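You operate a simulated robot arm through the tools that you are given. There is no shell and no other tool.

The job below is to be done with a simulated robot arm. You get a single attempt, and the scene is never put back.

## Task
Polish the tarnish off the brass block with the wetted yellow-grip pad.
Fine: wet the pad on the sponge; block in the orange frame while you rub; pad back where it stood, block on the purple tray. Set down upright: brass block, pad with a yellow grip. What is to be rubbed or washed off counts as gone when no trace of it is left.

Only the result counts: the job must be done as asked and must still hold three seconds after the hand-in. Knocking over, shifting, dropping, spilling or breaking anything else fails it.

## Robot
A 6-joint arm with a three-finger gripper, fixed in place. Base frame: the origin is at the foot of the arm, x ahead of it, y to its left, z up. Units: mm, degrees, N and s.
Its first joint turns from -166.0 to 166.0 degrees. Payload 4.89 kg.
Tool frame: the origin (TCP) lies between the finger pads and is the grasp point; the fingertips stand 30 mm ahead of it; z points along the fingers, y is the line along which they close. The gripper opens to 164 mm. The gripper's body begins 125 mm behind the TCP.
Orientation is that of the tool frame in the base frame, as a unit quaternion [w, x, y, z]. With the fingers straight down and closing along the base's y, the tool's x points along the base's -x, its y along +y and its z along -z.

## Interface
- The arm moves only by the tool step_arm. Its argument "targets" is a list of rows, each a list of 3 entries, a list of its own where there are three numbers: the shift along the tool's x, y, z in mm, then the turn, a rotation vector about the tool's x, y, z in degrees, then the finger opening in mm, from 0 to 164. In form: [[[x, y, z], [rx, ry, rz], gripper], ...]. A call has 1 to 20 rows; each row shifts and turns the commanded pose from where the row before left it, along the tool's axes as they then stand. A row lasts 0.2 s, in which the tool goes at most 50 mm and 8.6 degrees; a call with a longer step from one row to the next is refused whole, and so is a gripper value outside its range. A pose out of reach is approached as far as the arm can. The call stops where the force on the tool passes 40 N (or 10 N more than at its start, if that is more) or the arm is blocked; 0.2 s more then pass. Each finger travels about 108 mm/s and halts on what it meets, pressing with about 40 N; the grip force reading is that of the motor and also rises with nothing between the fingers. The clock runs only during rows and for 0.2 s after the last one: add rows that do not move to give the fingers time. It gives the time, the measured TCP pose, the force on the tool (base axes), the opening and the grip force at its end, in the units of the frame above (readings bear some noise), with the torque about the TCP (base axes, N m) and any sound that the robot's microphone picked up.
- Cameras (640 x 400 px; columns grow to the right, rows downward): "scene" is fixed at [401.1, 501, 1669.4]; the picture's right is [-0.99, 0.14, 0.00], its down [0.06, 0.40, -0.91] and it looks along [-0.13, -0.90, -0.41] (base axes); focal length 319 px, centre (320, 200). "wrist" rides on the gripper at [76, -2, -152] in the tool frame; the picture's right is [0.02, 1.00, 0.00], its down [-0.88, 0.02, -0.47] and it looks along [-0.47, 0.01, 0.88] (tool axes); focal length 247 px, centre (320, 200). There is no depth. A picture from a camera that has moved, and an enlarged one, comes with that camera's place and axes in the base frame and with its lens.
- snapshot(camera): a new picture of that camera. The clock stands still meanwhile.
- raise_lower(by): slides the trunk up (or, below 0, down) by that many mm; the arm rides with it, the base frame stays. It gives what a move gives, with no picture.
- enlarge(camera, box): a new picture of the part [left, top, right, bottom] of that camera's present view, enlarged. The clock stands still meanwhile.
- close_job(): hands the job in; it is judged then, once.

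Places have to be worked out from the pictures, the camera data and where the tool is seen. Open the gripper and draw the arm clear of the work before you hand the job in, unless the task says otherwise.

The tools are called by a JSON object that holds its "op" and its "data". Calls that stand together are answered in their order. step_arm: Moves the arm, as the interface text tells. Its arguments: {"type":"object","properties":{"targets":{"type":"array","items":{"type":"array"}}},"required":["targets"]} The other tools are called the same way: raise_lower (by) slides the trunk up or down; snapshot (camera) takes a picture; enlarge (camera, box) takes an enlarged picture of a part of a camera's view; close_job () hands the job in.

At the start:

```text
time: 0.0
tcp_pos: [142.7, -611.1, 1289.1]
ee_rot: [0.0, 0.0, 1.0, -0.001]
contact_force: [-0.6, 0.5, -0.7]
torque: [-0.02, 0.01, -0.04]
opening: 163.9
gripper_force: 0.2
trunk travel left (down, up): [-175.0, 215.0]
```

scene: 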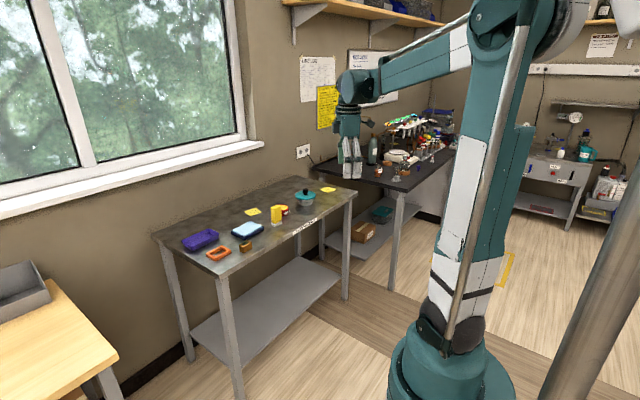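
wrist: 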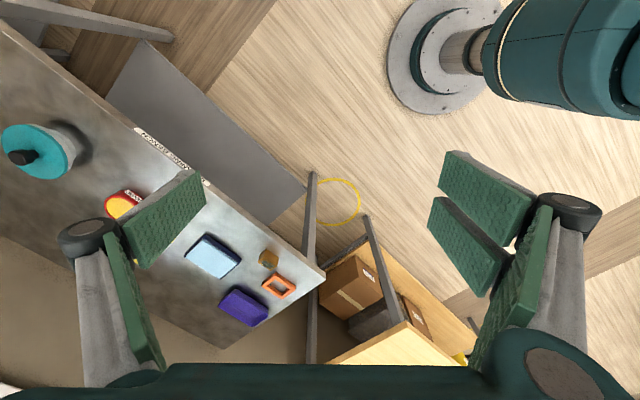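

I'll look closer at the table with the fixed camera and the wrist camera first.

{"op": "enlarge", "data": {"camera": "scene", "box": [150, 170, 360, 300]}}

{"op": "enlarge", "data": {"camera": "wrist", "box": [0, 100, 340, 350]}}

```text
3.05 times, centred on (255, 235) of scene
camera zoom: at [401.1, 501.0, 1669.4], right [-0.99, 0.14, 0.0], down [0.06, 0.4, -0.91], along [-0.13, -0.9, -0.41], focal length 974 px, centre (518, 93)
```

zoom: 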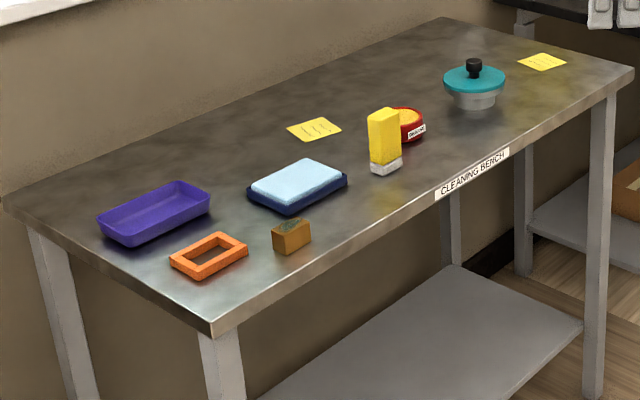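

```text
1.60 times, centred on (170, 225) of wrist
camera zoom: at [65.6, -612.5, 1440.8], right [-0.02, 1.0, 0.0], down [0.88, 0.02, 0.47], along [0.47, 0.01, -0.88], focal length 395 px, centre (560, 160)
```

zoom: 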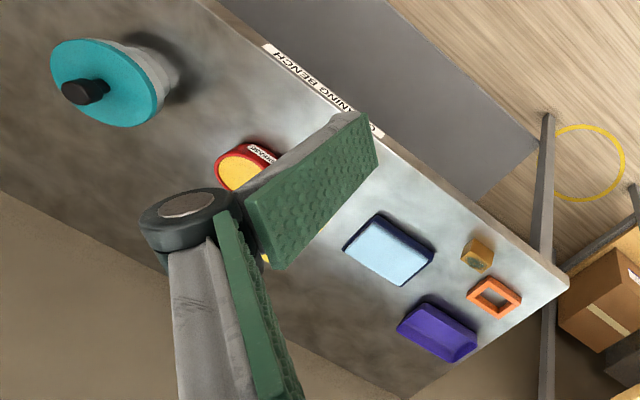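

The frame triangulates to about (672, -729, 882) and the tray to about (772, -850), which is far out. I'll move the arm high over the bench towards those items to get a better view.

{"op": "step_arm", "data": {"targets": [[[-43, -6, 6], [0, 0, 0], 164], [[-43, -6, 6], [0, 0, 0], 164], [[-43, -6, 6], [0, 0, 0], 164], [[-43, -6, 6], [0, 0, 0], 164], [[-43, -6, 6], [0, 0, 0], 164], [[-43, -6, 6], [0, 0, 0], 164]]}}

{"op": "snapshot", "data": {"camera": "wrist"}}

{"op": "snapshot", "data": {"camera": "scene"}}

```text
time: 1.4
tcp_pos: [400.4, -646.4, 1254.8]
ee_rot: [0.0, 0.0, 1.0, -0.001]
contact_force: [-1.3, 0.3, 1.2]
torque: [-0.07, -0.24, -0.01]
opening: 163.8
gripper_force: 0.0
trunk travel left (down, up): [-175.0, 215.0]
```

```text
taken
camera wrist: at [323.6, -647.9, 1405.9], right [-0.02, 1.0, 0.0], down [0.88, 0.02, 0.47], along [0.47, 0.01, -0.88], focal length 247 px, centre (320, 200)
```

wrist: 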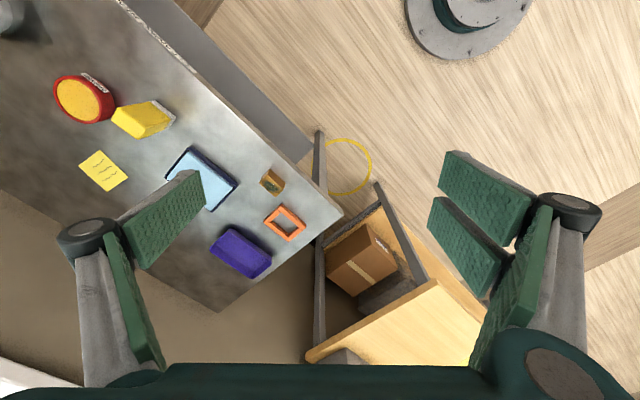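

```text
taken
```

scene: 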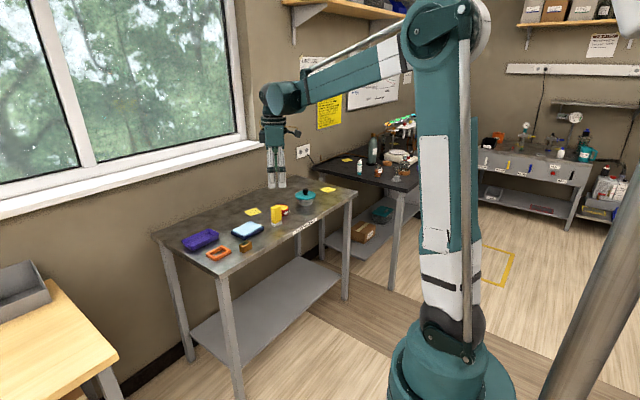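

The table edges run at roughly 45° to the base axes. I'll enlarge the wrist view on the items for their positions and orientations.

{"op": "enlarge", "data": {"camera": "wrist", "box": [200, 150, 340, 290]}}

{"op": "enlarge", "data": {"camera": "wrist", "box": [40, 60, 240, 220]}}

{"op": "enlarge", "data": {"camera": "scene", "box": [170, 195, 300, 270]}}

```text
2.86 times, centred on (270, 220) of wrist
camera zoom: at [323.6, -647.9, 1405.9], right [-0.02, 1.0, 0.0], down [0.88, 0.02, 0.47], along [0.47, 0.01, -0.88], focal length 706 px, centre (463, 143)
```

zoom: 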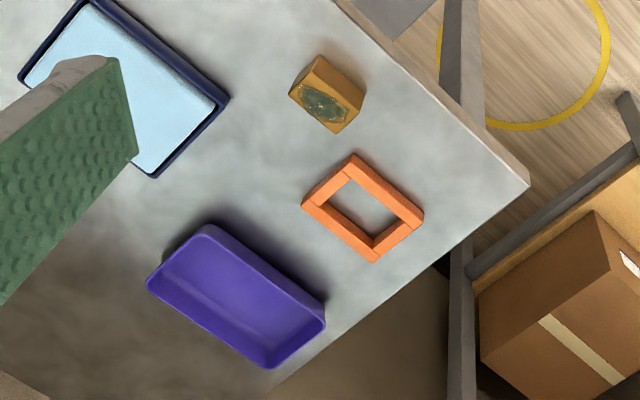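

```text
2.50 times, centred on (140, 140) of wrist
camera zoom: at [323.6, -647.9, 1405.9], right [-0.02, 1.0, 0.0], down [0.88, 0.02, 0.47], along [0.47, 0.01, -0.88], focal length 617 px, centre (770, 350)
```

zoom: 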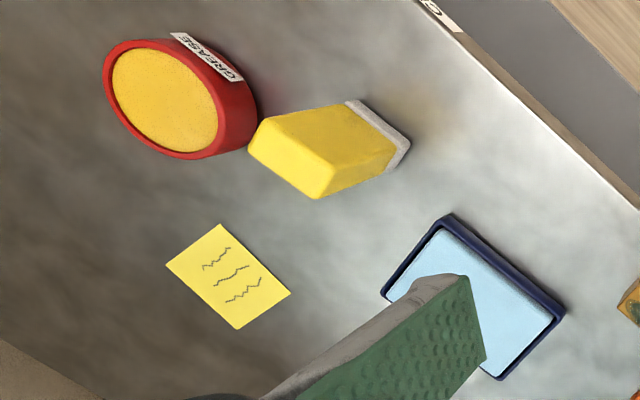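

```text
4.92 times, centred on (235, 232) of scene
camera zoom: at [401.1, 501.0, 1669.4], right [-0.99, 0.14, 0.0], down [0.06, 0.4, -0.91], along [-0.13, -0.9, -0.41], focal length 1573 px, centre (738, 40)
```

zoom: 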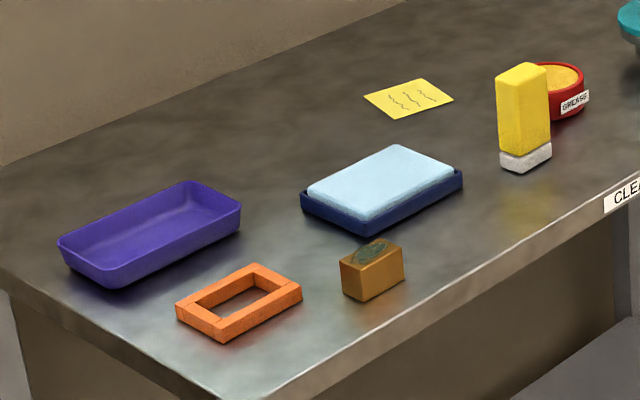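

I need finer detail on the block, frame and tray, so I'll zoom in on each.

{"op": "enlarge", "data": {"camera": "wrist", "box": [250, 160, 314, 200]}}

{"op": "enlarge", "data": {"camera": "wrist", "box": [250, 195, 314, 250]}}

{"op": "enlarge", "data": {"camera": "scene", "box": [200, 232, 264, 272]}}

{"op": "enlarge", "data": {"camera": "scene", "box": [256, 195, 320, 235]}}

```text
10.00 times, centred on (282, 180) of wrist
camera zoom: at [323.6, -647.9, 1405.9], right [-0.02, 1.0, 0.0], down [0.88, 0.02, 0.47], along [0.47, 0.01, -0.88], focal length 2470 px, centre (700, 400)
```

zoom: 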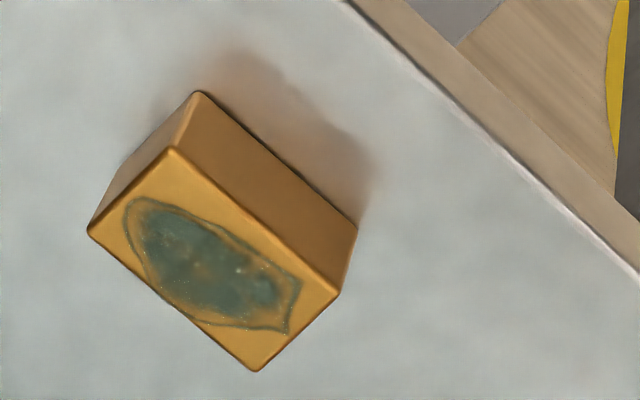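

```text
7.27 times, centred on (282, 222) of wrist
camera zoom: at [323.6, -647.9, 1405.9], right [-0.02, 1.0, 0.0], down [0.88, 0.02, 0.47], along [0.47, 0.01, -0.88], focal length 1796 px, centre (596, 36)
```

zoom: 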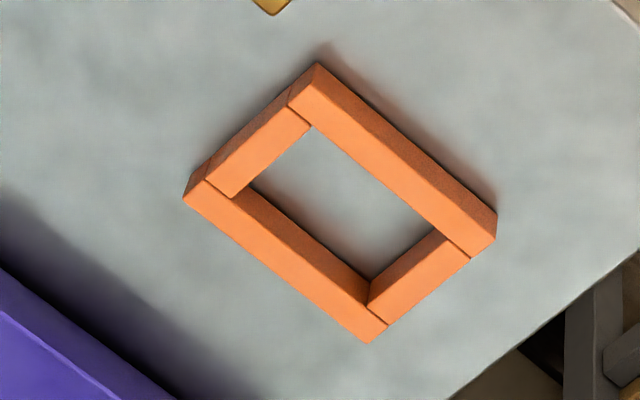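

```text
10.00 times, centred on (232, 252) of scene
camera zoom: at [401.1, 501.0, 1669.4], right [-0.99, 0.14, 0.0], down [0.06, 0.4, -0.91], along [-0.13, -0.9, -0.41], focal length 3194 px, centre (1200, -320)
```

zoom: 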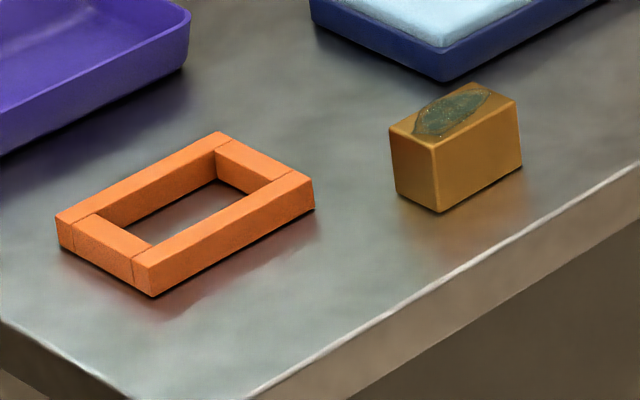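

```text
10.00 times, centred on (288, 215) of scene
camera zoom: at [401.1, 501.0, 1669.4], right [-0.99, 0.14, 0.0], down [0.06, 0.4, -0.91], along [-0.13, -0.9, -0.41], focal length 3194 px, centre (640, 50)
```

zoom: 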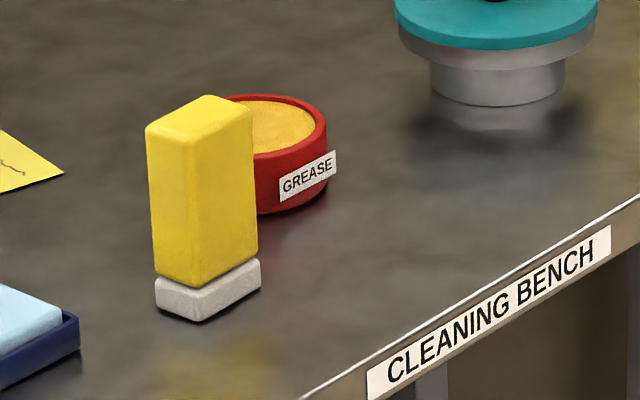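

Estimates: bench top z is about 877. The block is 48×29×34 mm, centred near (554, -750), with its long axis at about 45°. The frame opening is about 60×40 at (669, -727), and the pad is near (417, -967). I'll turn the tool 45° so it closes along the objects' long axes.

{"op": "step_arm", "data": {"targets": [[[0, 0, 0], [0, 0, 7.5], 164], [[0, 0, 0], [0, 0, 7.5], 164], [[0, 0, 0], [0, 0, 7.5], 164], [[0, 0, 0], [0, 0, 7.5], 164], [[0, 0, 0], [0, 0, 7.5], 164], [[0, 0, 0], [0, 0, 7.5], 164]]}}

```text
time: 2.8
tcp_pos: [400.1, -646.8, 1252.5]
ee_rot: [-0.001, 0.383, 0.924, 0.0]
contact_force: [-0.5, -0.3, 0.1]
torque: [-0.02, -0.02, 0.02]
opening: 164.2
gripper_force: 0.1
trunk travel left (down, up): [-175.0, 215.0]
```

The tool is turned as planned. I'll move above the frame at about z 1100 to test reach and take a close look.

{"op": "step_arm", "data": {"targets": [[[-35.2, 19, 21.8], [0, 0, 0], 164], [[-35.2, 19, 21.8], [0, 0, 0], 164], [[-35.2, 19, 21.8], [0, 0, 0], 164], [[-35.2, 19, 21.8], [0, 0, 0], 164], [[-35.2, 19, 21.8], [0, 0, 0], 164], [[-35.2, 19, 21.8], [0, 0, 0], 164], [[-35.2, 19, 21.8], [0, 0, 0], 164], [[0, 0, 0], [0, 0, 0], 164]]}}

{"op": "snapshot", "data": {"camera": "wrist"}}

{"op": "snapshot", "data": {"camera": "scene"}}

```text
time: 4.6
tcp_pos: [672.0, -728.5, 1098.2]
ee_rot: [-0.001, 0.382, 0.924, 0.001]
contact_force: [0.3, -1.2, -0.8]
torque: [0.1, 0.15, -0.02]
opening: 164.0
gripper_force: 0.0
trunk travel left (down, up): [-175.0, 215.0]
```

```text
taken
camera wrist: at [616.1, -675.5, 1250.5], right [0.69, 0.72, 0.0], down [0.64, -0.61, 0.47], along [0.34, -0.33, -0.88], focal length 247 px, centre (320, 200)
```

wrist: 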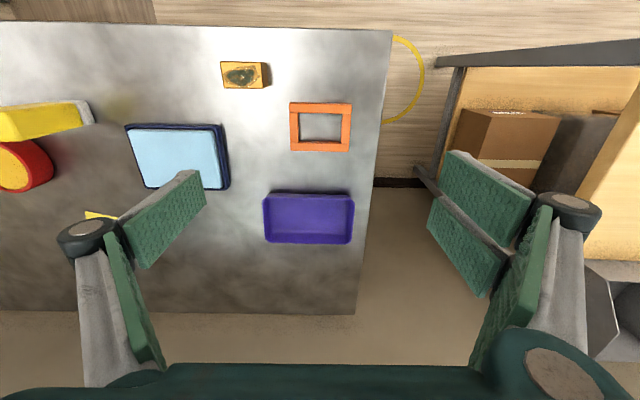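

```text
taken
```

scene: 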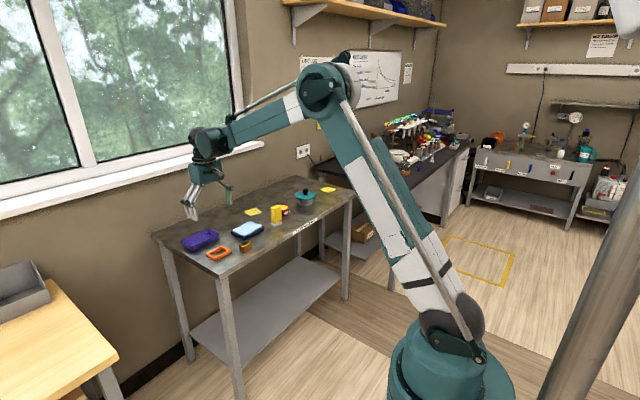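

The reach is fine here, and the frame sits directly under the tool. I'll zoom in for accurate positions and angles.

{"op": "enlarge", "data": {"camera": "wrist", "box": [280, 90, 360, 160]}}

{"op": "enlarge", "data": {"camera": "wrist", "box": [205, 45, 285, 105]}}

{"op": "enlarge", "data": {"camera": "wrist", "box": [250, 180, 370, 255]}}

{"op": "enlarge", "data": {"camera": "wrist", "box": [0, 80, 240, 230]}}

```text
5.71 times, centred on (320, 125) of wrist
camera zoom: at [616.1, -675.5, 1250.5], right [0.69, 0.72, 0.0], down [0.64, -0.61, 0.47], along [0.34, -0.33, -0.88], focal length 1411 px, centre (320, 629)
```

zoom: 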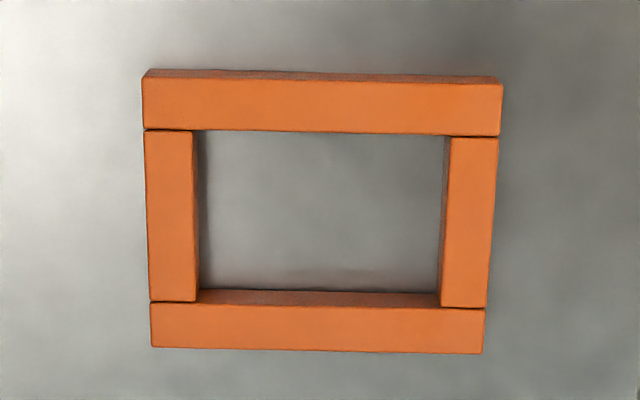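

```text
6.67 times, centred on (245, 75) of wrist
camera zoom: at [616.1, -675.5, 1250.5], right [0.69, 0.72, 0.0], down [0.64, -0.61, 0.47], along [0.34, -0.33, -0.88], focal length 1646 px, centre (820, 1033)
```

zoom: 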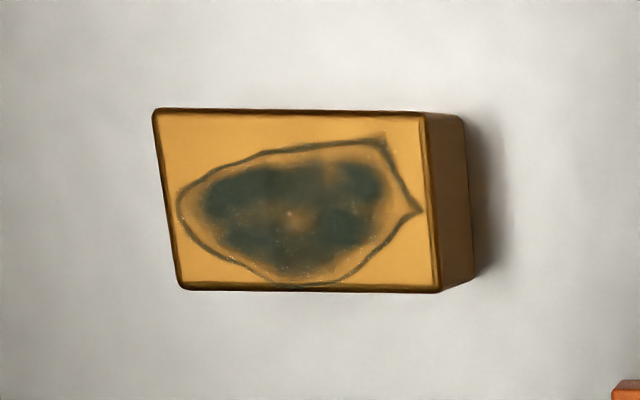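

```text
5.33 times, centred on (310, 218) of wrist
camera zoom: at [616.1, -675.5, 1250.5], right [0.69, 0.72, 0.0], down [0.64, -0.61, 0.47], along [0.34, -0.33, -0.88], focal length 1317 px, centre (373, 107)
```

zoom: 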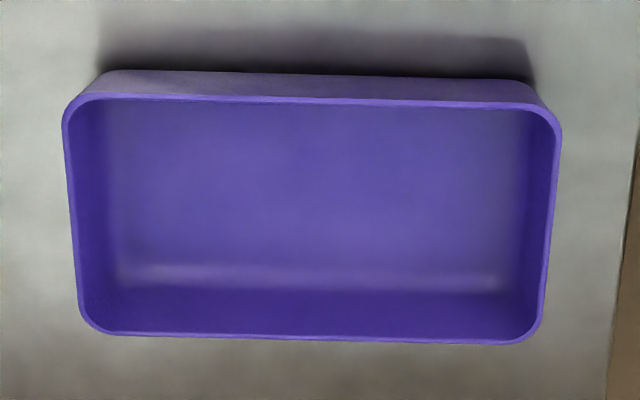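

```text
2.67 times, centred on (120, 155) of wrist
camera zoom: at [616.1, -675.5, 1250.5], right [0.69, 0.72, 0.0], down [0.64, -0.61, 0.47], along [0.34, -0.33, -0.88], focal length 659 px, centre (853, 320)
```

zoom: 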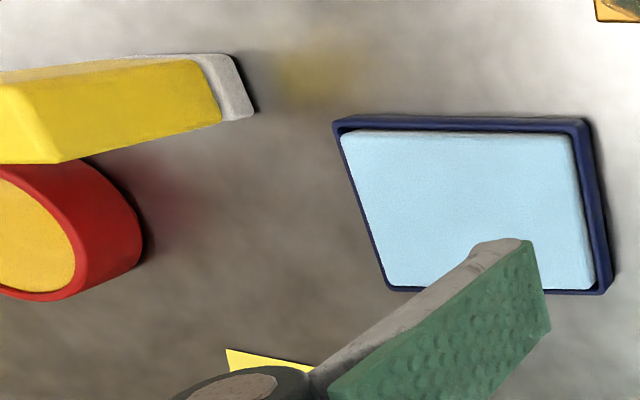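

The frame centre is essentially under the TCP and aligned with the tool. The block lies at tool offset (+67, -98), turned by less than 1°. I'll move above the block and check alignment.

{"op": "step_arm", "data": {"targets": [[[22.3, -32.7, 0], [0, 0, 0], 100], [[22.3, -32.7, 0], [0, 0, 0], 100], [[22.3, -32.7, 20], [0, 0, -0.6], 100], [[0, 0, 40], [0, 0, 0], 100], [[0, 0, 20], [0, 0, 0], 100], [[0, 0, 0], [0, 0, 0], 100]]}}

{"op": "snapshot", "data": {"camera": "wrist"}}

{"op": "enlarge", "data": {"camera": "wrist", "box": [270, 90, 370, 170]}}

```text
time: 6.0
tcp_pos: [551.9, -749.1, 1018.5]
ee_rot: [0.0, 0.378, 0.926, 0.0]
contact_force: [-0.1, -1.2, -0.4]
torque: [0.06, 0.03, 0.03]
opening: 99.9
gripper_force: 0.1
trunk travel left (down, up): [-175.0, 215.0]
```

```text
taken
camera wrist: at [495.3, -696.9, 1170.5], right [0.68, 0.73, 0.0], down [0.64, -0.6, 0.47], along [0.34, -0.32, -0.88], focal length 247 px, centre (320, 200)
```

wrist: 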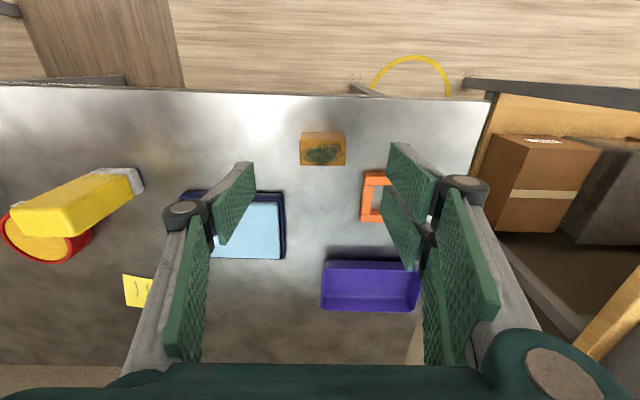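

```text
5.00 times, centred on (320, 130) of wrist
camera zoom: at [495.3, -696.9, 1170.5], right [0.68, 0.73, 0.0], down [0.64, -0.6, 0.47], along [0.34, -0.32, -0.88], focal length 1235 px, centre (320, 550)
```

zoom: 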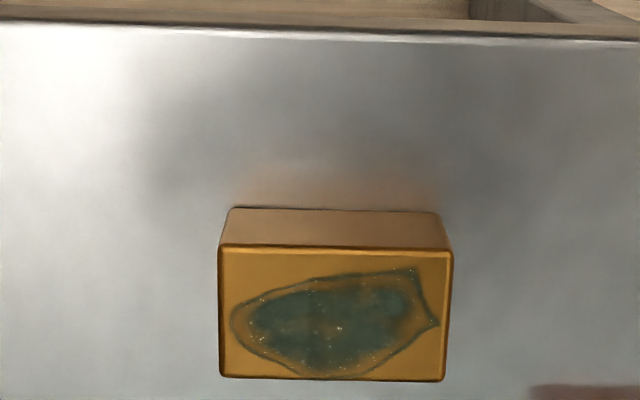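

The block is nearly under the tool, off by about (-3.7, +2.7) mm in tool axes. I'll correct that and descend to just above it, then check again.

{"op": "step_arm", "data": {"targets": [[[-3.7, 2.7, 0], [0, 0, 0], 100], [[0, 0, 25], [0, 0, 0], 100], [[0, 0, 25], [0, 0, 0], 100], [[0, 0, 0], [0, 0, 0], 100]]}}

{"op": "snapshot", "data": {"camera": "wrist"}}

{"op": "enlarge", "data": {"camera": "wrist", "box": [260, 110, 380, 200]}}

{"op": "enlarge", "data": {"camera": "scene", "box": [200, 210, 280, 260]}}

```text
time: 7.0
tcp_pos: [556.1, -751.6, 969.8]
ee_rot: [0.0, 0.378, 0.926, 0.0]
contact_force: [0.2, -0.5, 0.2]
torque: [0.03, 0.03, 0.01]
opening: 99.6
gripper_force: 0.1
trunk travel left (down, up): [-175.0, 215.0]
```

```text
taken
camera wrist: at [500.4, -698.4, 1121.8], right [0.68, 0.73, 0.0], down [0.64, -0.6, 0.47], along [0.34, -0.32, -0.88], focal length 247 px, centre (320, 200)
```

wrist: 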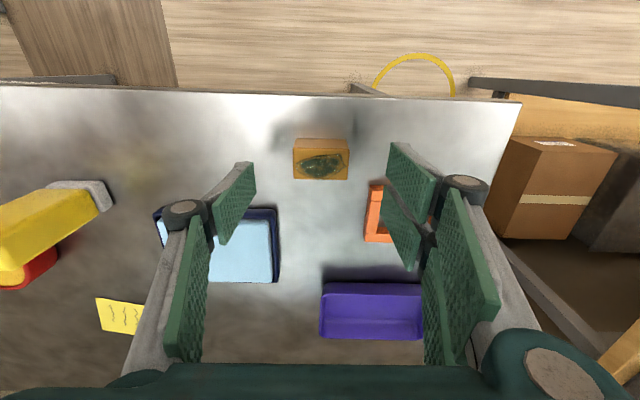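

```text
4.44 times, centred on (320, 155) of wrist
camera zoom: at [500.4, -698.4, 1121.8], right [0.68, 0.73, 0.0], down [0.64, -0.6, 0.47], along [0.34, -0.32, -0.88], focal length 1098 px, centre (320, 400)
```

zoom: 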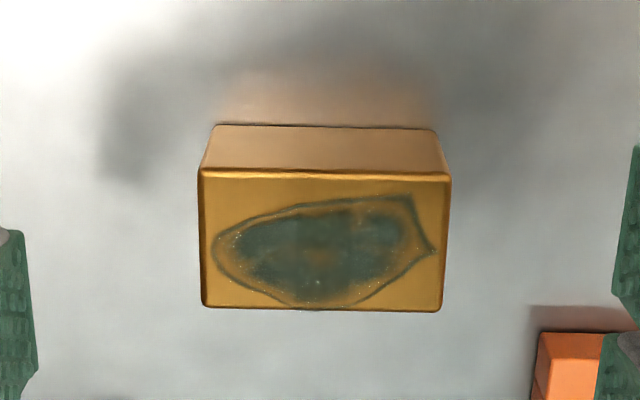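

```text
8.00 times, centred on (240, 235) of scene
camera zoom: at [401.1, 501.0, 1669.4], right [-0.99, 0.14, 0.0], down [0.06, 0.4, -0.91], along [-0.13, -0.9, -0.41], focal length 2556 px, centre (960, -80)
```

zoom: 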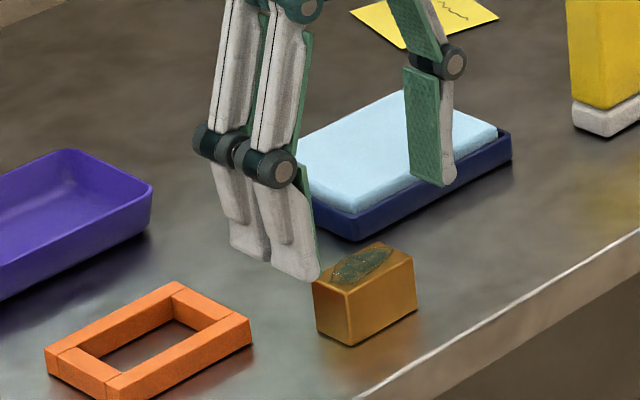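

The block is centred under the tool. I'll descend with the fingers straddling it at a 72 mm opening, then creep down until the tips touch the bench, which gives its exact height.

{"op": "step_arm", "data": {"targets": [[[0, 0, 13], [0, 0, 0], 72], [[0, 0, 13], [0, 0, 0], 72], [[0, 0, 13], [0, 0, 0], 72], [[0, 0, 3], [0, 0, 0], 72], [[0, 0, 2], [0, 0, 0], 72], [[0, 0, 2], [0, 0, 0], 72], [[0, 0, 2], [0, 0, 0], 72], [[0, 0, 2], [0, 0, 0], 72], [[0, 0, 2], [0, 0, 0], 72], [[0, 0, 2], [0, 0, 0], 72]]}}

{"op": "snapshot", "data": {"camera": "wrist"}}

{"op": "enlarge", "data": {"camera": "scene", "box": [200, 210, 280, 260]}}

```text
time: 9.2
tcp_pos: [555.4, -751.0, 915.4]
ee_rot: [0.0, 0.377, 0.926, 0.0]
contact_force: [0.2, -0.4, 0.2]
torque: [0.0, 0.01, 0.0]
opening: 71.9
gripper_force: 0.1
trunk travel left (down, up): [-175.0, 215.0]
```

```text
taken
camera wrist: at [500.1, -698.1, 1068.2], right [0.68, 0.73, 0.0], down [0.64, -0.6, 0.47], along [0.34, -0.32, -0.88], focal length 247 px, centre (320, 200)
```

wrist: 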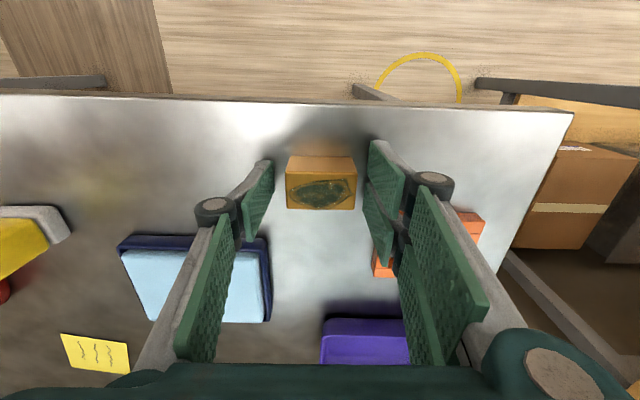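

```text
8.00 times, centred on (240, 235) of scene
camera zoom: at [401.1, 501.0, 1669.4], right [-0.99, 0.14, 0.0], down [0.06, 0.4, -0.91], along [-0.13, -0.9, -0.41], focal length 2556 px, centre (960, -80)
```

zoom: 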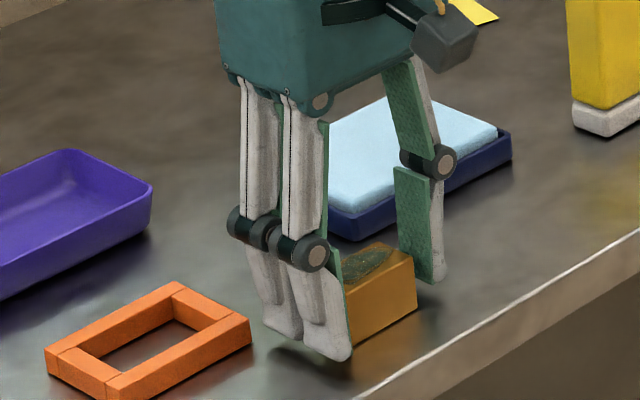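

No contact yet at TCP z 915.4, so I'll keep creeping down.

{"op": "step_arm", "data": {"targets": [[[0, 0, 1.5], [0, 0, 0], 72], [[0, 0, 1.5], [0, 0, 0], 72], [[0, 0, 1.5], [0, 0, 0], 72], [[0, 0, 1.5], [0, 0, 0], 72], [[0, 0, 1.5], [0, 0, 0], 72], [[0, 0, 1.5], [0, 0, 0], 72]]}}

```text
time: 10.6
tcp_pos: [557.7, -749.4, 907.5]
ee_rot: [0.001, 0.378, 0.926, 0.001]
contact_force: [3.0, -4.6, 16.3]
torque: [0.11, -0.23, -0.09]
opening: 72.4
gripper_force: 0.4
trunk travel left (down, up): [-175.0, 215.0]
```

Contact came at TCP z of about 907.7, so the bench top is at about 877.7. I'll raise 19 mm so the tips clear the frame's height, then close on the block.

{"op": "step_arm", "data": {"targets": [[[0, 0, -10], [0, 0, 0], 72], [[0, 0, -9], [0, 0, 0], 72], [[0, 0, 0], [0, 0, 0], 60], [[0, 0, 0], [0, 0, 0], 35], [[0, 0, 0], [0, 0, 0], 35], [[0, 0, 0], [0, 0, 0], 35]]}}

{"op": "snapshot", "data": {"camera": "wrist"}}

{"op": "enlarge", "data": {"camera": "scene", "box": [200, 210, 280, 260]}}

```text
time: 12.0
tcp_pos: [557.5, -751.1, 926.6]
ee_rot: [-0.001, 0.379, 0.926, 0.001]
contact_force: [-0.2, 0.5, 0.3]
torque: [0.01, 0.01, 0.0]
opening: 49.5
gripper_force: 40.6
trunk travel left (down, up): [-175.0, 215.0]
```

```text
taken
camera wrist: at [501.1, -697.4, 1078.0], right [0.68, 0.73, 0.0], down [0.64, -0.6, 0.47], along [0.34, -0.32, -0.88], focal length 247 px, centre (320, 200)
```

wrist: 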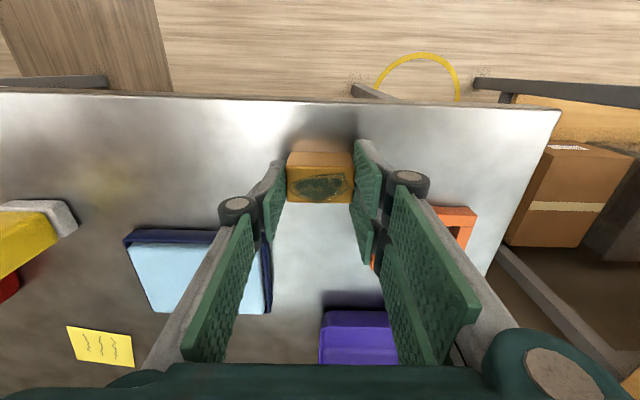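

```text
8.00 times, centred on (240, 235) of scene
camera zoom: at [401.1, 501.0, 1669.4], right [-0.99, 0.14, 0.0], down [0.06, 0.4, -0.91], along [-0.13, -0.9, -0.41], focal length 2556 px, centre (960, -80)
```

zoom: 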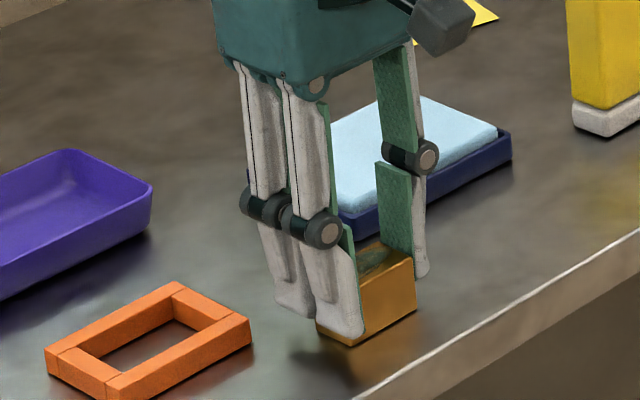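

The block is gripped at 49.5 mm. I'll lift it 50 mm and carry it above the frame, then check alignment before lowering.

{"op": "step_arm", "data": {"targets": [[[0, 0, -25], [0, 0, 0], 35], [[0, 0, -25], [0, 0, 0], 35], [[-16.4, 24, 0], [0, 0, 0], 35], [[-16.4, 24, 0], [0, 0, 0], 35], [[-16.4, 24, 0], [0, 0, 0], 35], [[-16.4, 24, 0], [0, 0, 0.5], 35], [[0, 0, 0], [0, 0, 0], 35], [[0, 0, 0], [0, 0, 0], 35]]}}

{"op": "snapshot", "data": {"camera": "wrist"}}

{"op": "enlarge", "data": {"camera": "wrist", "box": [260, 110, 380, 230]}}

{"op": "enlarge", "data": {"camera": "scene", "box": [180, 210, 260, 270]}}

```text
time: 13.8
tcp_pos: [670.7, -729.1, 975.3]
ee_rot: [0.0, 0.382, 0.924, 0.001]
contact_force: [0.8, 0.6, -0.5]
torque: [-0.01, 0.02, -0.02]
opening: 34.9
gripper_force: 0.0
trunk travel left (down, up): [-175.0, 215.0]
```

```text
taken
camera wrist: at [615.2, -675.5, 1126.7], right [0.69, 0.72, 0.0], down [0.64, -0.61, 0.47], along [0.34, -0.33, -0.88], focal length 247 px, centre (320, 200)
```

wrist: 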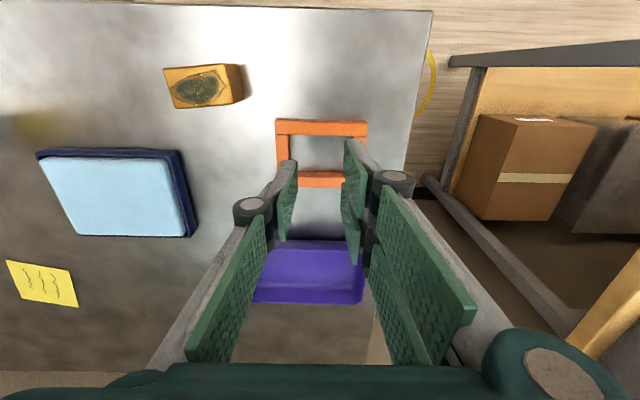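

```text
3.33 times, centred on (320, 170) of wrist
camera zoom: at [615.2, -675.5, 1126.7], right [0.69, 0.72, 0.0], down [0.64, -0.61, 0.47], along [0.34, -0.33, -0.88], focal length 823 px, centre (320, 300)
```

zoom: 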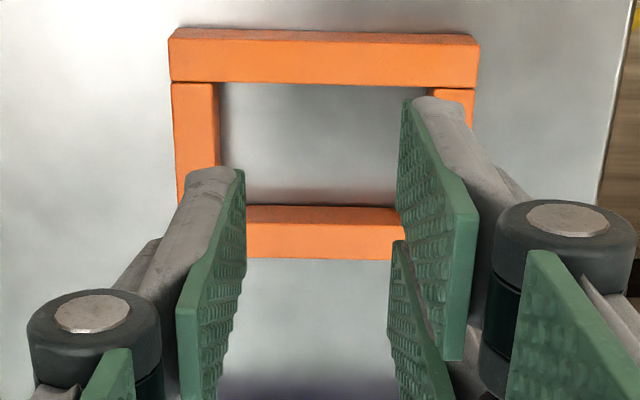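

```text
6.67 times, centred on (220, 240) of scene
camera zoom: at [401.1, 501.0, 1669.4], right [-0.99, 0.14, 0.0], down [0.06, 0.4, -0.91], along [-0.13, -0.9, -0.41], focal length 2130 px, centre (987, -67)
```

zoom: 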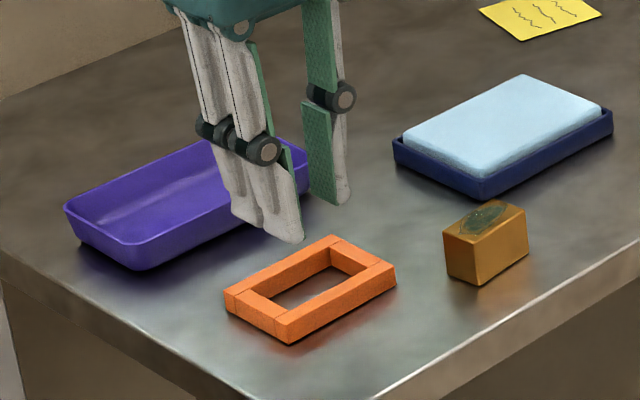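

The block slipped out during the lift and is still standing where it was. I'll measure its present pose before regripping lower and lifting more slowly.

{"op": "enlarge", "data": {"camera": "wrist", "box": [150, 50, 260, 120]}}

{"op": "enlarge", "data": {"camera": "scene", "box": [200, 232, 264, 272]}}

```text
5.71 times, centred on (205, 85) of wrist
camera zoom: at [615.2, -675.5, 1126.7], right [0.69, 0.72, 0.0], down [0.64, -0.61, 0.47], along [0.34, -0.33, -0.88], focal length 1411 px, centre (977, 857)
```

zoom: 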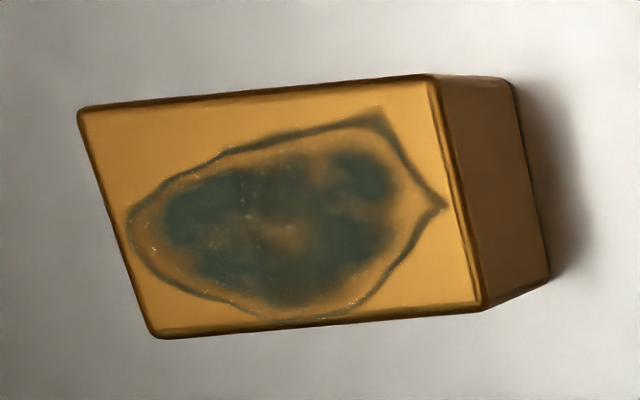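

```text
10.00 times, centred on (232, 252) of scene
camera zoom: at [401.1, 501.0, 1669.4], right [-0.99, 0.14, 0.0], down [0.06, 0.4, -0.91], along [-0.13, -0.9, -0.41], focal length 3194 px, centre (1200, -320)
```

zoom: 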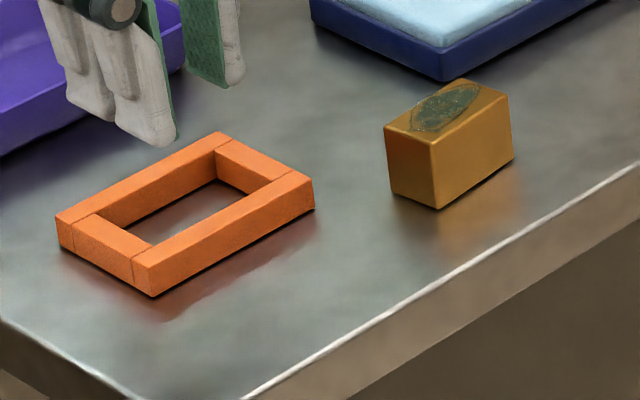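

The block is upright but turned about 5.5°, now at tool offset (61, -97.5). I'll go back over it with the yaw matched and check the view.

{"op": "step_arm", "data": {"targets": [[[20.5, -32.5, 0], [0, 0, 0], 72], [[20.5, -32.5, 0], [0, 0, 0], 72], [[20.5, -32.5, 0], [0, 0, 0], 72], [[0, 0, 0], [0, 0, -5.5], 72], [[0, 0, 0], [0, 0, 0], 72], [[0, 0, 0], [0, 0, 0], 72]]}}

{"op": "enlarge", "data": {"camera": "wrist", "box": [260, 110, 380, 200]}}

```text
time: 15.2
tcp_pos: [558.7, -755.2, 976.2]
ee_rot: [0.0, 0.338, 0.941, -0.001]
contact_force: [-0.9, -0.5, 0.0]
torque: [-0.02, -0.06, 0.01]
opening: 72.1
gripper_force: 0.1
trunk travel left (down, up): [-175.0, 215.0]
```

```text
4.44 times, centred on (320, 155) of wrist
camera zoom: at [497.8, -707.5, 1127.0], right [0.62, 0.79, 0.0], down [0.69, -0.54, 0.47], along [0.37, -0.29, -0.88], focal length 1098 px, centre (320, 400)
```

zoom: 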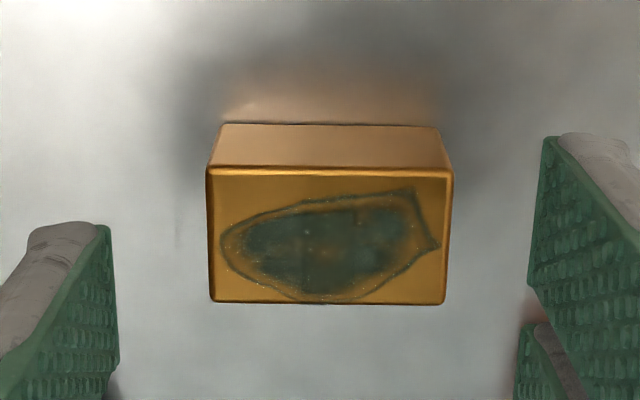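

Aligned within about 1 mm and 0.5°. I'll descend so the tips are about 5 mm above the bench, grip, and lift slowly by 8 mm to test the hold.

{"op": "step_arm", "data": {"targets": [[[0, 1.0, 20], [0, 0, 0], 72], [[0, 0, 20], [0, 0, 0], 72], [[0, 0, 12], [0, 0, 0], 72], [[0, 0, 10], [0, 0, 0], 72], [[0, 0, 0], [0, 0, 0], 60], [[0, 0, 0], [0, 0, 0], 30], [[0, 0, 0], [0, 0, 0], 30], [[0, 0, 0], [0, 0, 0], 30], [[0, 0, -2], [0, 0, 0], 30], [[0, 0, -2], [0, 0, 0], 30], [[0, 0, -2], [0, 0, 0], 30], [[0, 0, -2], [0, 0, 0], 30], [[0, 0, 0], [0, 0, 0], 30]]}}

{"op": "enlarge", "data": {"camera": "scene", "box": [200, 220, 264, 260]}}

{"op": "snapshot", "data": {"camera": "wrist"}}

```text
time: 18.0
tcp_pos: [559.6, -752.4, 922.2]
ee_rot: [-0.001, 0.337, 0.941, 0.0]
contact_force: [0.2, -0.2, -3.1]
torque: [0.03, -0.02, -0.02]
opening: 49.5
gripper_force: 39.6
trunk travel left (down, up): [-175.0, 215.0]
```

```text
10.00 times, centred on (232, 240) of scene
camera zoom: at [401.1, 501.0, 1669.4], right [-0.99, 0.14, 0.0], down [0.06, 0.4, -0.91], along [-0.13, -0.9, -0.41], focal length 3194 px, centre (1200, -200)
```

zoom: 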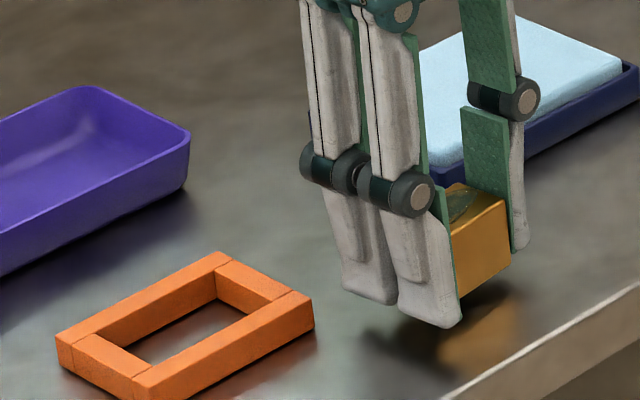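

```text
taken
camera wrist: at [498.5, -705.1, 1074.0], right [0.62, 0.79, 0.0], down [0.69, -0.54, 0.47], along [0.37, -0.29, -0.88], focal length 247 px, centre (320, 200)
```

wrist: 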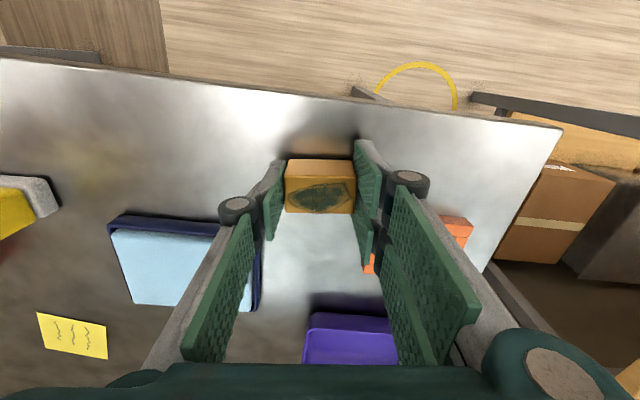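

Held: force shows about 3 N of load and the block is off the bench. But the tips must stay above the frame (about 15 mm) when seating it. I'll set it down, regrip 10.5 mm higher, and test with a slow lift.

{"op": "step_arm", "data": {"targets": [[[0, 0, 4], [0, 0, 0], 30], [[0, 0, 4], [0, 0, 0], 30], [[0, 0, 0], [0, 0, 0], 30], [[0, 0, 0], [0, 0, 0], 62], [[0, 0, 0], [0, 0, 0], 62], [[0, 0, -5], [0, 0, 0], 62], [[0, 0, -5.5], [0, 0, 0], 62], [[0, 0, 0], [0, 0, 0], 30], [[0, 0, 0], [0, 0, 0], 20], [[0, 0, 0], [0, 0, 0], 20], [[0, 0, 0], [0, 0, 0], 20], [[0, 0, -1], [0, 0, 0], 20], [[0, 0, -1], [0, 0, 0], 20], [[0, 0, -1.5], [0, 0, 0], 20], [[0, 0, -1.5], [0, 0, 0], 20], [[0, 0, -1.5], [0, 0, 0], 20], [[0, 0, -1.5], [0, 0, 0], 20], [[0, 0, 0], [0, 0, 0], 20]]}}

{"op": "enlarge", "data": {"camera": "scene", "box": [200, 220, 264, 260]}}

{"op": "enlarge", "data": {"camera": "wrist", "box": [260, 130, 380, 220]}}

```text
time: 21.8
tcp_pos: [558.7, -751.8, 933.1]
ee_rot: [0.0, 0.337, 0.941, 0.0]
contact_force: [0.5, 0.5, -3.9]
torque: [0.0, 0.02, 0.01]
opening: 49.7
gripper_force: 40.4
trunk travel left (down, up): [-175.0, 215.0]
```

```text
10.00 times, centred on (232, 240) of scene
camera zoom: at [401.1, 501.0, 1669.4], right [-0.99, 0.14, 0.0], down [0.06, 0.4, -0.91], along [-0.13, -0.9, -0.41], focal length 3194 px, centre (1200, -200)
```

zoom: 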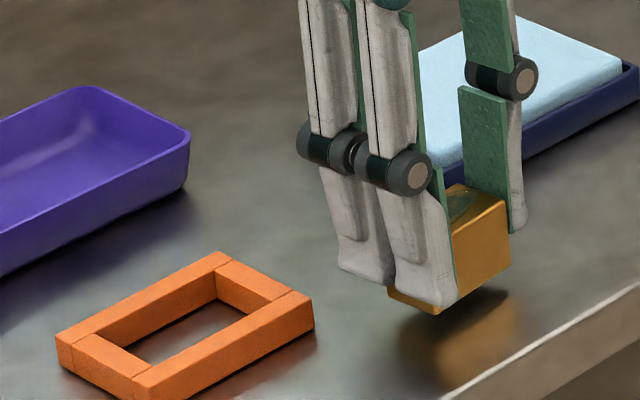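

```text
4.44 times, centred on (320, 175) of wrist
camera zoom: at [498.6, -704.7, 1084.7], right [0.62, 0.79, 0.0], down [0.69, -0.54, 0.47], along [0.37, -0.29, -0.88], focal length 1098 px, centre (320, 311)
```

zoom: 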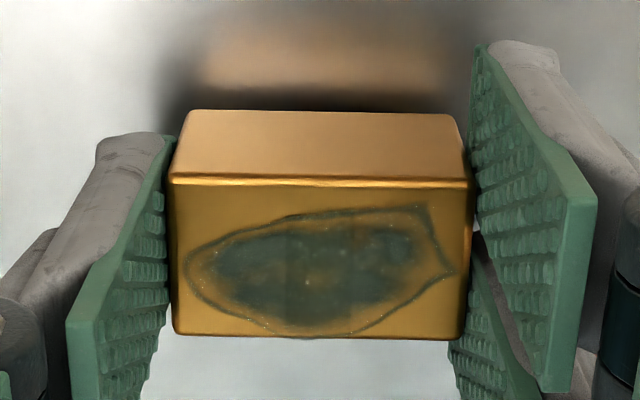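

The higher grip holds, with about 4 N of load and the block 8 mm up. I'll raise it gently, carry it slowly above the frame, and turn back the 5.5°.

{"op": "step_arm", "data": {"targets": [[[0, 0, -3], [0, 0, 0], 20], [[0, 0, -5], [0, 0, 0], 20], [[0, 0, -6], [0, 0, 0], 20], [[0, 0, -6], [0, 0, 0], 20], [[0, 0, -4], [0, 0, 0], 20], [[-4, 5, 0], [0, 0, 0], 20], [[-8, 10, 0], [0, 0, 0], 20], [[-9, 11.5, 0], [0, 0, 0], 20], [[-10, 12.6, 0], [0, 0, 0], 20], [[-10, 12.6, 0], [0, 0, 0], 20], [[-10, 12.6, 0], [0, 0, 0], 20], [[-9, 11.5, 0], [0, 0, 0], 20], [[-7, 8.7, 0], [0, 0, 0], 20], [[-3.6, 4.8, 0], [0, 0, 1], 20], [[0, 0, 0], [0, 0, 1.5], 20], [[0, 0, 0], [0, 0, 1.5], 20], [[0, 0, 0], [0, 0, 1.5], 20], [[0, 0, 0], [0, 0, 0], 20], [[0, 0, 0], [0, 0, 0], 20]]}}

{"op": "enlarge", "data": {"camera": "wrist", "box": [260, 110, 380, 230]}}

{"op": "enlarge", "data": {"camera": "scene", "box": [180, 220, 244, 270]}}

```text
time: 25.8
tcp_pos: [672.3, -728.5, 957.6]
ee_rot: [0.0, 0.382, 0.924, 0.0]
contact_force: [-0.4, -0.1, -4.4]
torque: [0.01, 0.02, 0.02]
opening: 49.5
gripper_force: 39.7
trunk travel left (down, up): [-175.0, 215.0]
```

```text
3.33 times, centred on (320, 170) of wrist
camera zoom: at [614.9, -675.1, 1109.1], right [0.69, 0.72, 0.0], down [0.64, -0.61, 0.47], along [0.34, -0.33, -0.88], focal length 823 px, centre (320, 300)
```

zoom: 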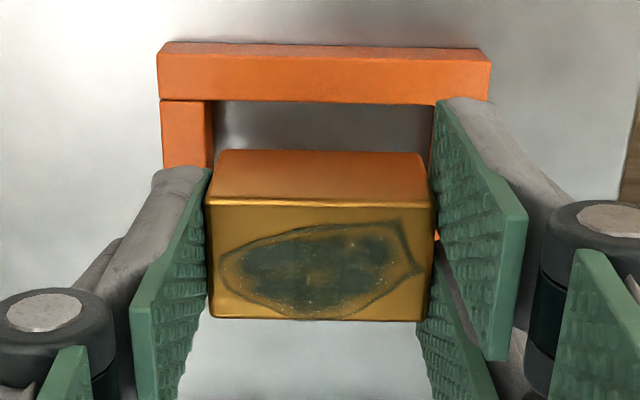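

```text
8.00 times, centred on (212, 245) of scene
camera zoom: at [401.1, 501.0, 1669.4], right [-0.99, 0.14, 0.0], down [0.06, 0.4, -0.91], along [-0.13, -0.9, -0.41], focal length 2556 px, centre (1184, -160)
```

zoom: 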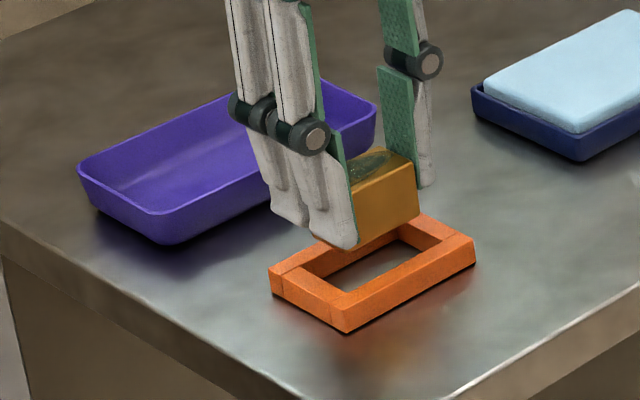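

The block is about 2 mm off the opening's centre with 6 mm of clearance on each side. I'll nudge it 1.5 mm and lower 30 mm slowly.

{"op": "step_arm", "data": {"targets": [[[1.5, 0, 0], [0, 0, 0], 20], [[0, 0, 4], [0, 0, 0], 20], [[0, 0, 4], [0, 0, 0], 20], [[0, 0, 4], [0, 0, 0], 20], [[0, 0, 4], [0, 0, 0], 20], [[0, 0, 4], [0, 0, 0], 20], [[0, 0, 4], [0, 0, 0], 20], [[0, 0, 3], [0, 0, 0], 20], [[0, 0, 2], [0, 0, 0], 20], [[0, 0, 0], [0, 0, 0], 20]]}}

{"op": "enlarge", "data": {"camera": "wrist", "box": [260, 110, 380, 230]}}

{"op": "enlarge", "data": {"camera": "scene", "box": [180, 220, 244, 270]}}

```text
time: 28.0
tcp_pos: [668.9, -727.5, 928.0]
ee_rot: [0.0, 0.382, 0.924, 0.0]
contact_force: [-0.2, 0.3, -3.5]
torque: [0.01, 0.02, -0.01]
opening: 49.3
gripper_force: 39.4
trunk travel left (down, up): [-175.0, 215.0]
```

```text
3.33 times, centred on (320, 170) of wrist
camera zoom: at [613.4, -674.6, 1079.9], right [0.69, 0.72, 0.0], down [0.64, -0.61, 0.47], along [0.34, -0.33, -0.88], focal length 823 px, centre (320, 300)
```

zoom: 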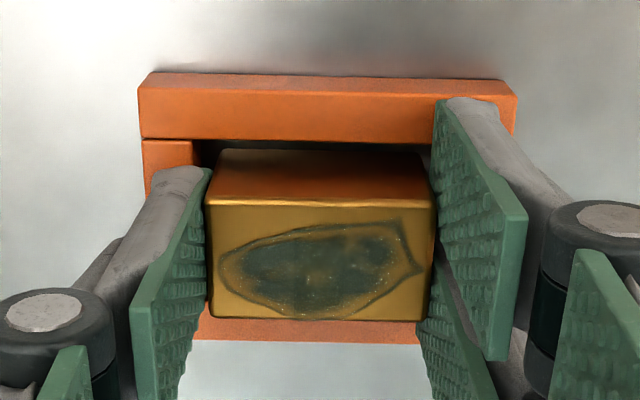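

```text
8.00 times, centred on (212, 245) of scene
camera zoom: at [401.1, 501.0, 1669.4], right [-0.99, 0.14, 0.0], down [0.06, 0.4, -0.91], along [-0.13, -0.9, -0.41], focal length 2556 px, centre (1184, -160)
```

zoom: 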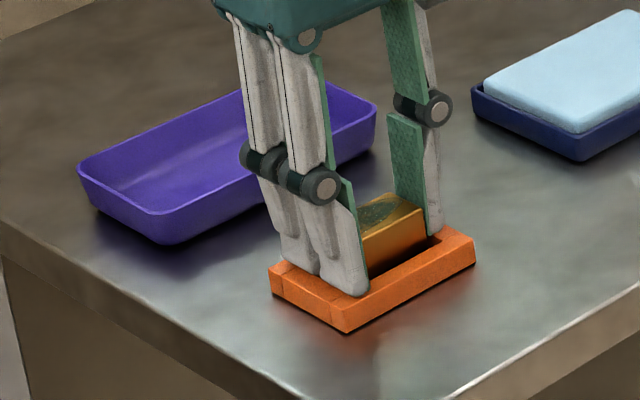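

The block is inside the frame and still hanging by about 2 to 3 mm. I'll lower in 1 mm steps until the load transfers.

{"op": "step_arm", "data": {"targets": [[[0, 0, 1], [0, 0, 0], 20], [[0, 0, 1], [0, 0, 0], 20], [[0, 0, 0], [0, 0, 0], 20]]}}

```text
time: 28.8
tcp_pos: [669.5, -727.2, 925.7]
ee_rot: [0.001, 0.381, 0.924, 0.0]
contact_force: [0.3, 0.6, -4.4]
torque: [0.02, 0.03, 0.04]
opening: 49.4
gripper_force: 39.5
trunk travel left (down, up): [-175.0, 215.0]
```

{"op": "step_arm", "data": {"targets": [[[0, 0, 0.7], [0, 0, 0], 20], [[0, 0, 0.7], [0, 0, 0], 20], [[0, 0, 0], [0, 0, 0], 20]]}}

```text
time: 29.6
tcp_pos: [668.1, -728.0, 924.0]
ee_rot: [0.0, 0.382, 0.924, 0.0]
contact_force: [6.2, -7.2, 11.6]
torque: [0.09, -0.3, -0.18]
opening: 49.7
gripper_force: 39.7
trunk travel left (down, up): [-175.0, 215.0]
```

Contact is felt (about 12 N up), so the block is seated. I'll relieve it by 0.7 mm, open modestly, and rise straight up.

{"op": "step_arm", "data": {"targets": [[[0, 0, -0.8], [0, 0, 0], 20], [[0, 0, 0], [0, 0, 0], 52], [[0, 0, 0], [0, 0, 0], 58], [[0, 0, 0], [0, 0, 0], 64], [[0, 0, 0], [0, 0, 0], 64], [[0, 0, -10], [0, 0, 0], 64], [[0, 0, -20], [0, 0, 0], 64], [[0, 0, -40], [0, 0, 0], 64], [[0, 0, -40], [0, 0, 0], 64], [[0, 0, 0], [0, 0, 0], 64]]}}

{"op": "enlarge", "data": {"camera": "wrist", "box": [260, 90, 380, 190]}}

{"op": "enlarge", "data": {"camera": "scene", "box": [180, 220, 244, 270]}}

{"op": "snapshot", "data": {"camera": "wrist"}}

```text
time: 31.8
tcp_pos: [667.6, -724.4, 1037.3]
ee_rot: [0.0, 0.382, 0.924, 0.0]
contact_force: [0.0, 0.7, 0.7]
torque: [-0.04, -0.06, 0.02]
opening: 64.2
gripper_force: 0.1
trunk travel left (down, up): [-175.0, 215.0]
```

```text
4.00 times, centred on (320, 140) of wrist
camera zoom: at [612.3, -672.0, 1188.6], right [0.69, 0.72, 0.0], down [0.64, -0.61, 0.47], along [0.34, -0.33, -0.88], focal length 988 px, centre (320, 440)
```

zoom: 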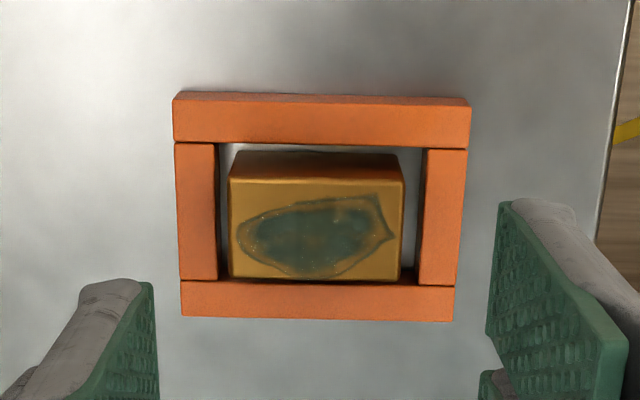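

```text
8.00 times, centred on (212, 245) of scene
camera zoom: at [401.1, 501.0, 1669.4], right [-0.99, 0.14, 0.0], down [0.06, 0.4, -0.91], along [-0.13, -0.9, -0.41], focal length 2556 px, centre (1184, -160)
```

zoom: 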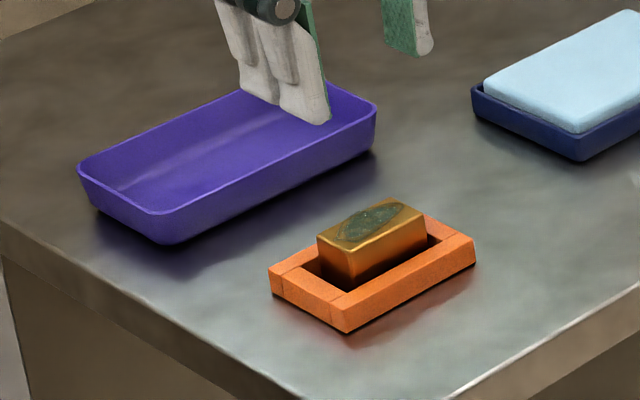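

```text
taken
camera wrist: at [612.3, -672.0, 1188.6], right [0.69, 0.72, 0.0], down [0.64, -0.61, 0.47], along [0.34, -0.33, -0.88], focal length 247 px, centre (320, 200)
```

wrist: 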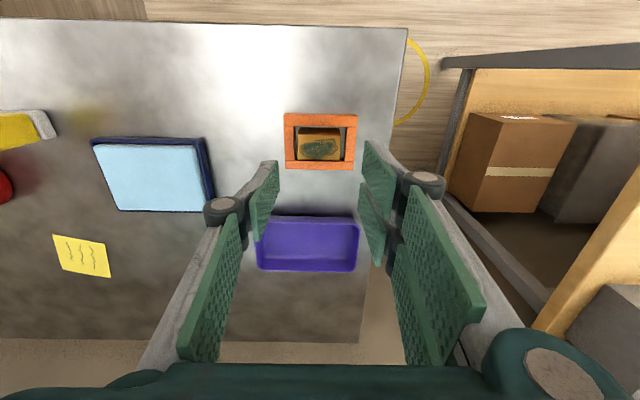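

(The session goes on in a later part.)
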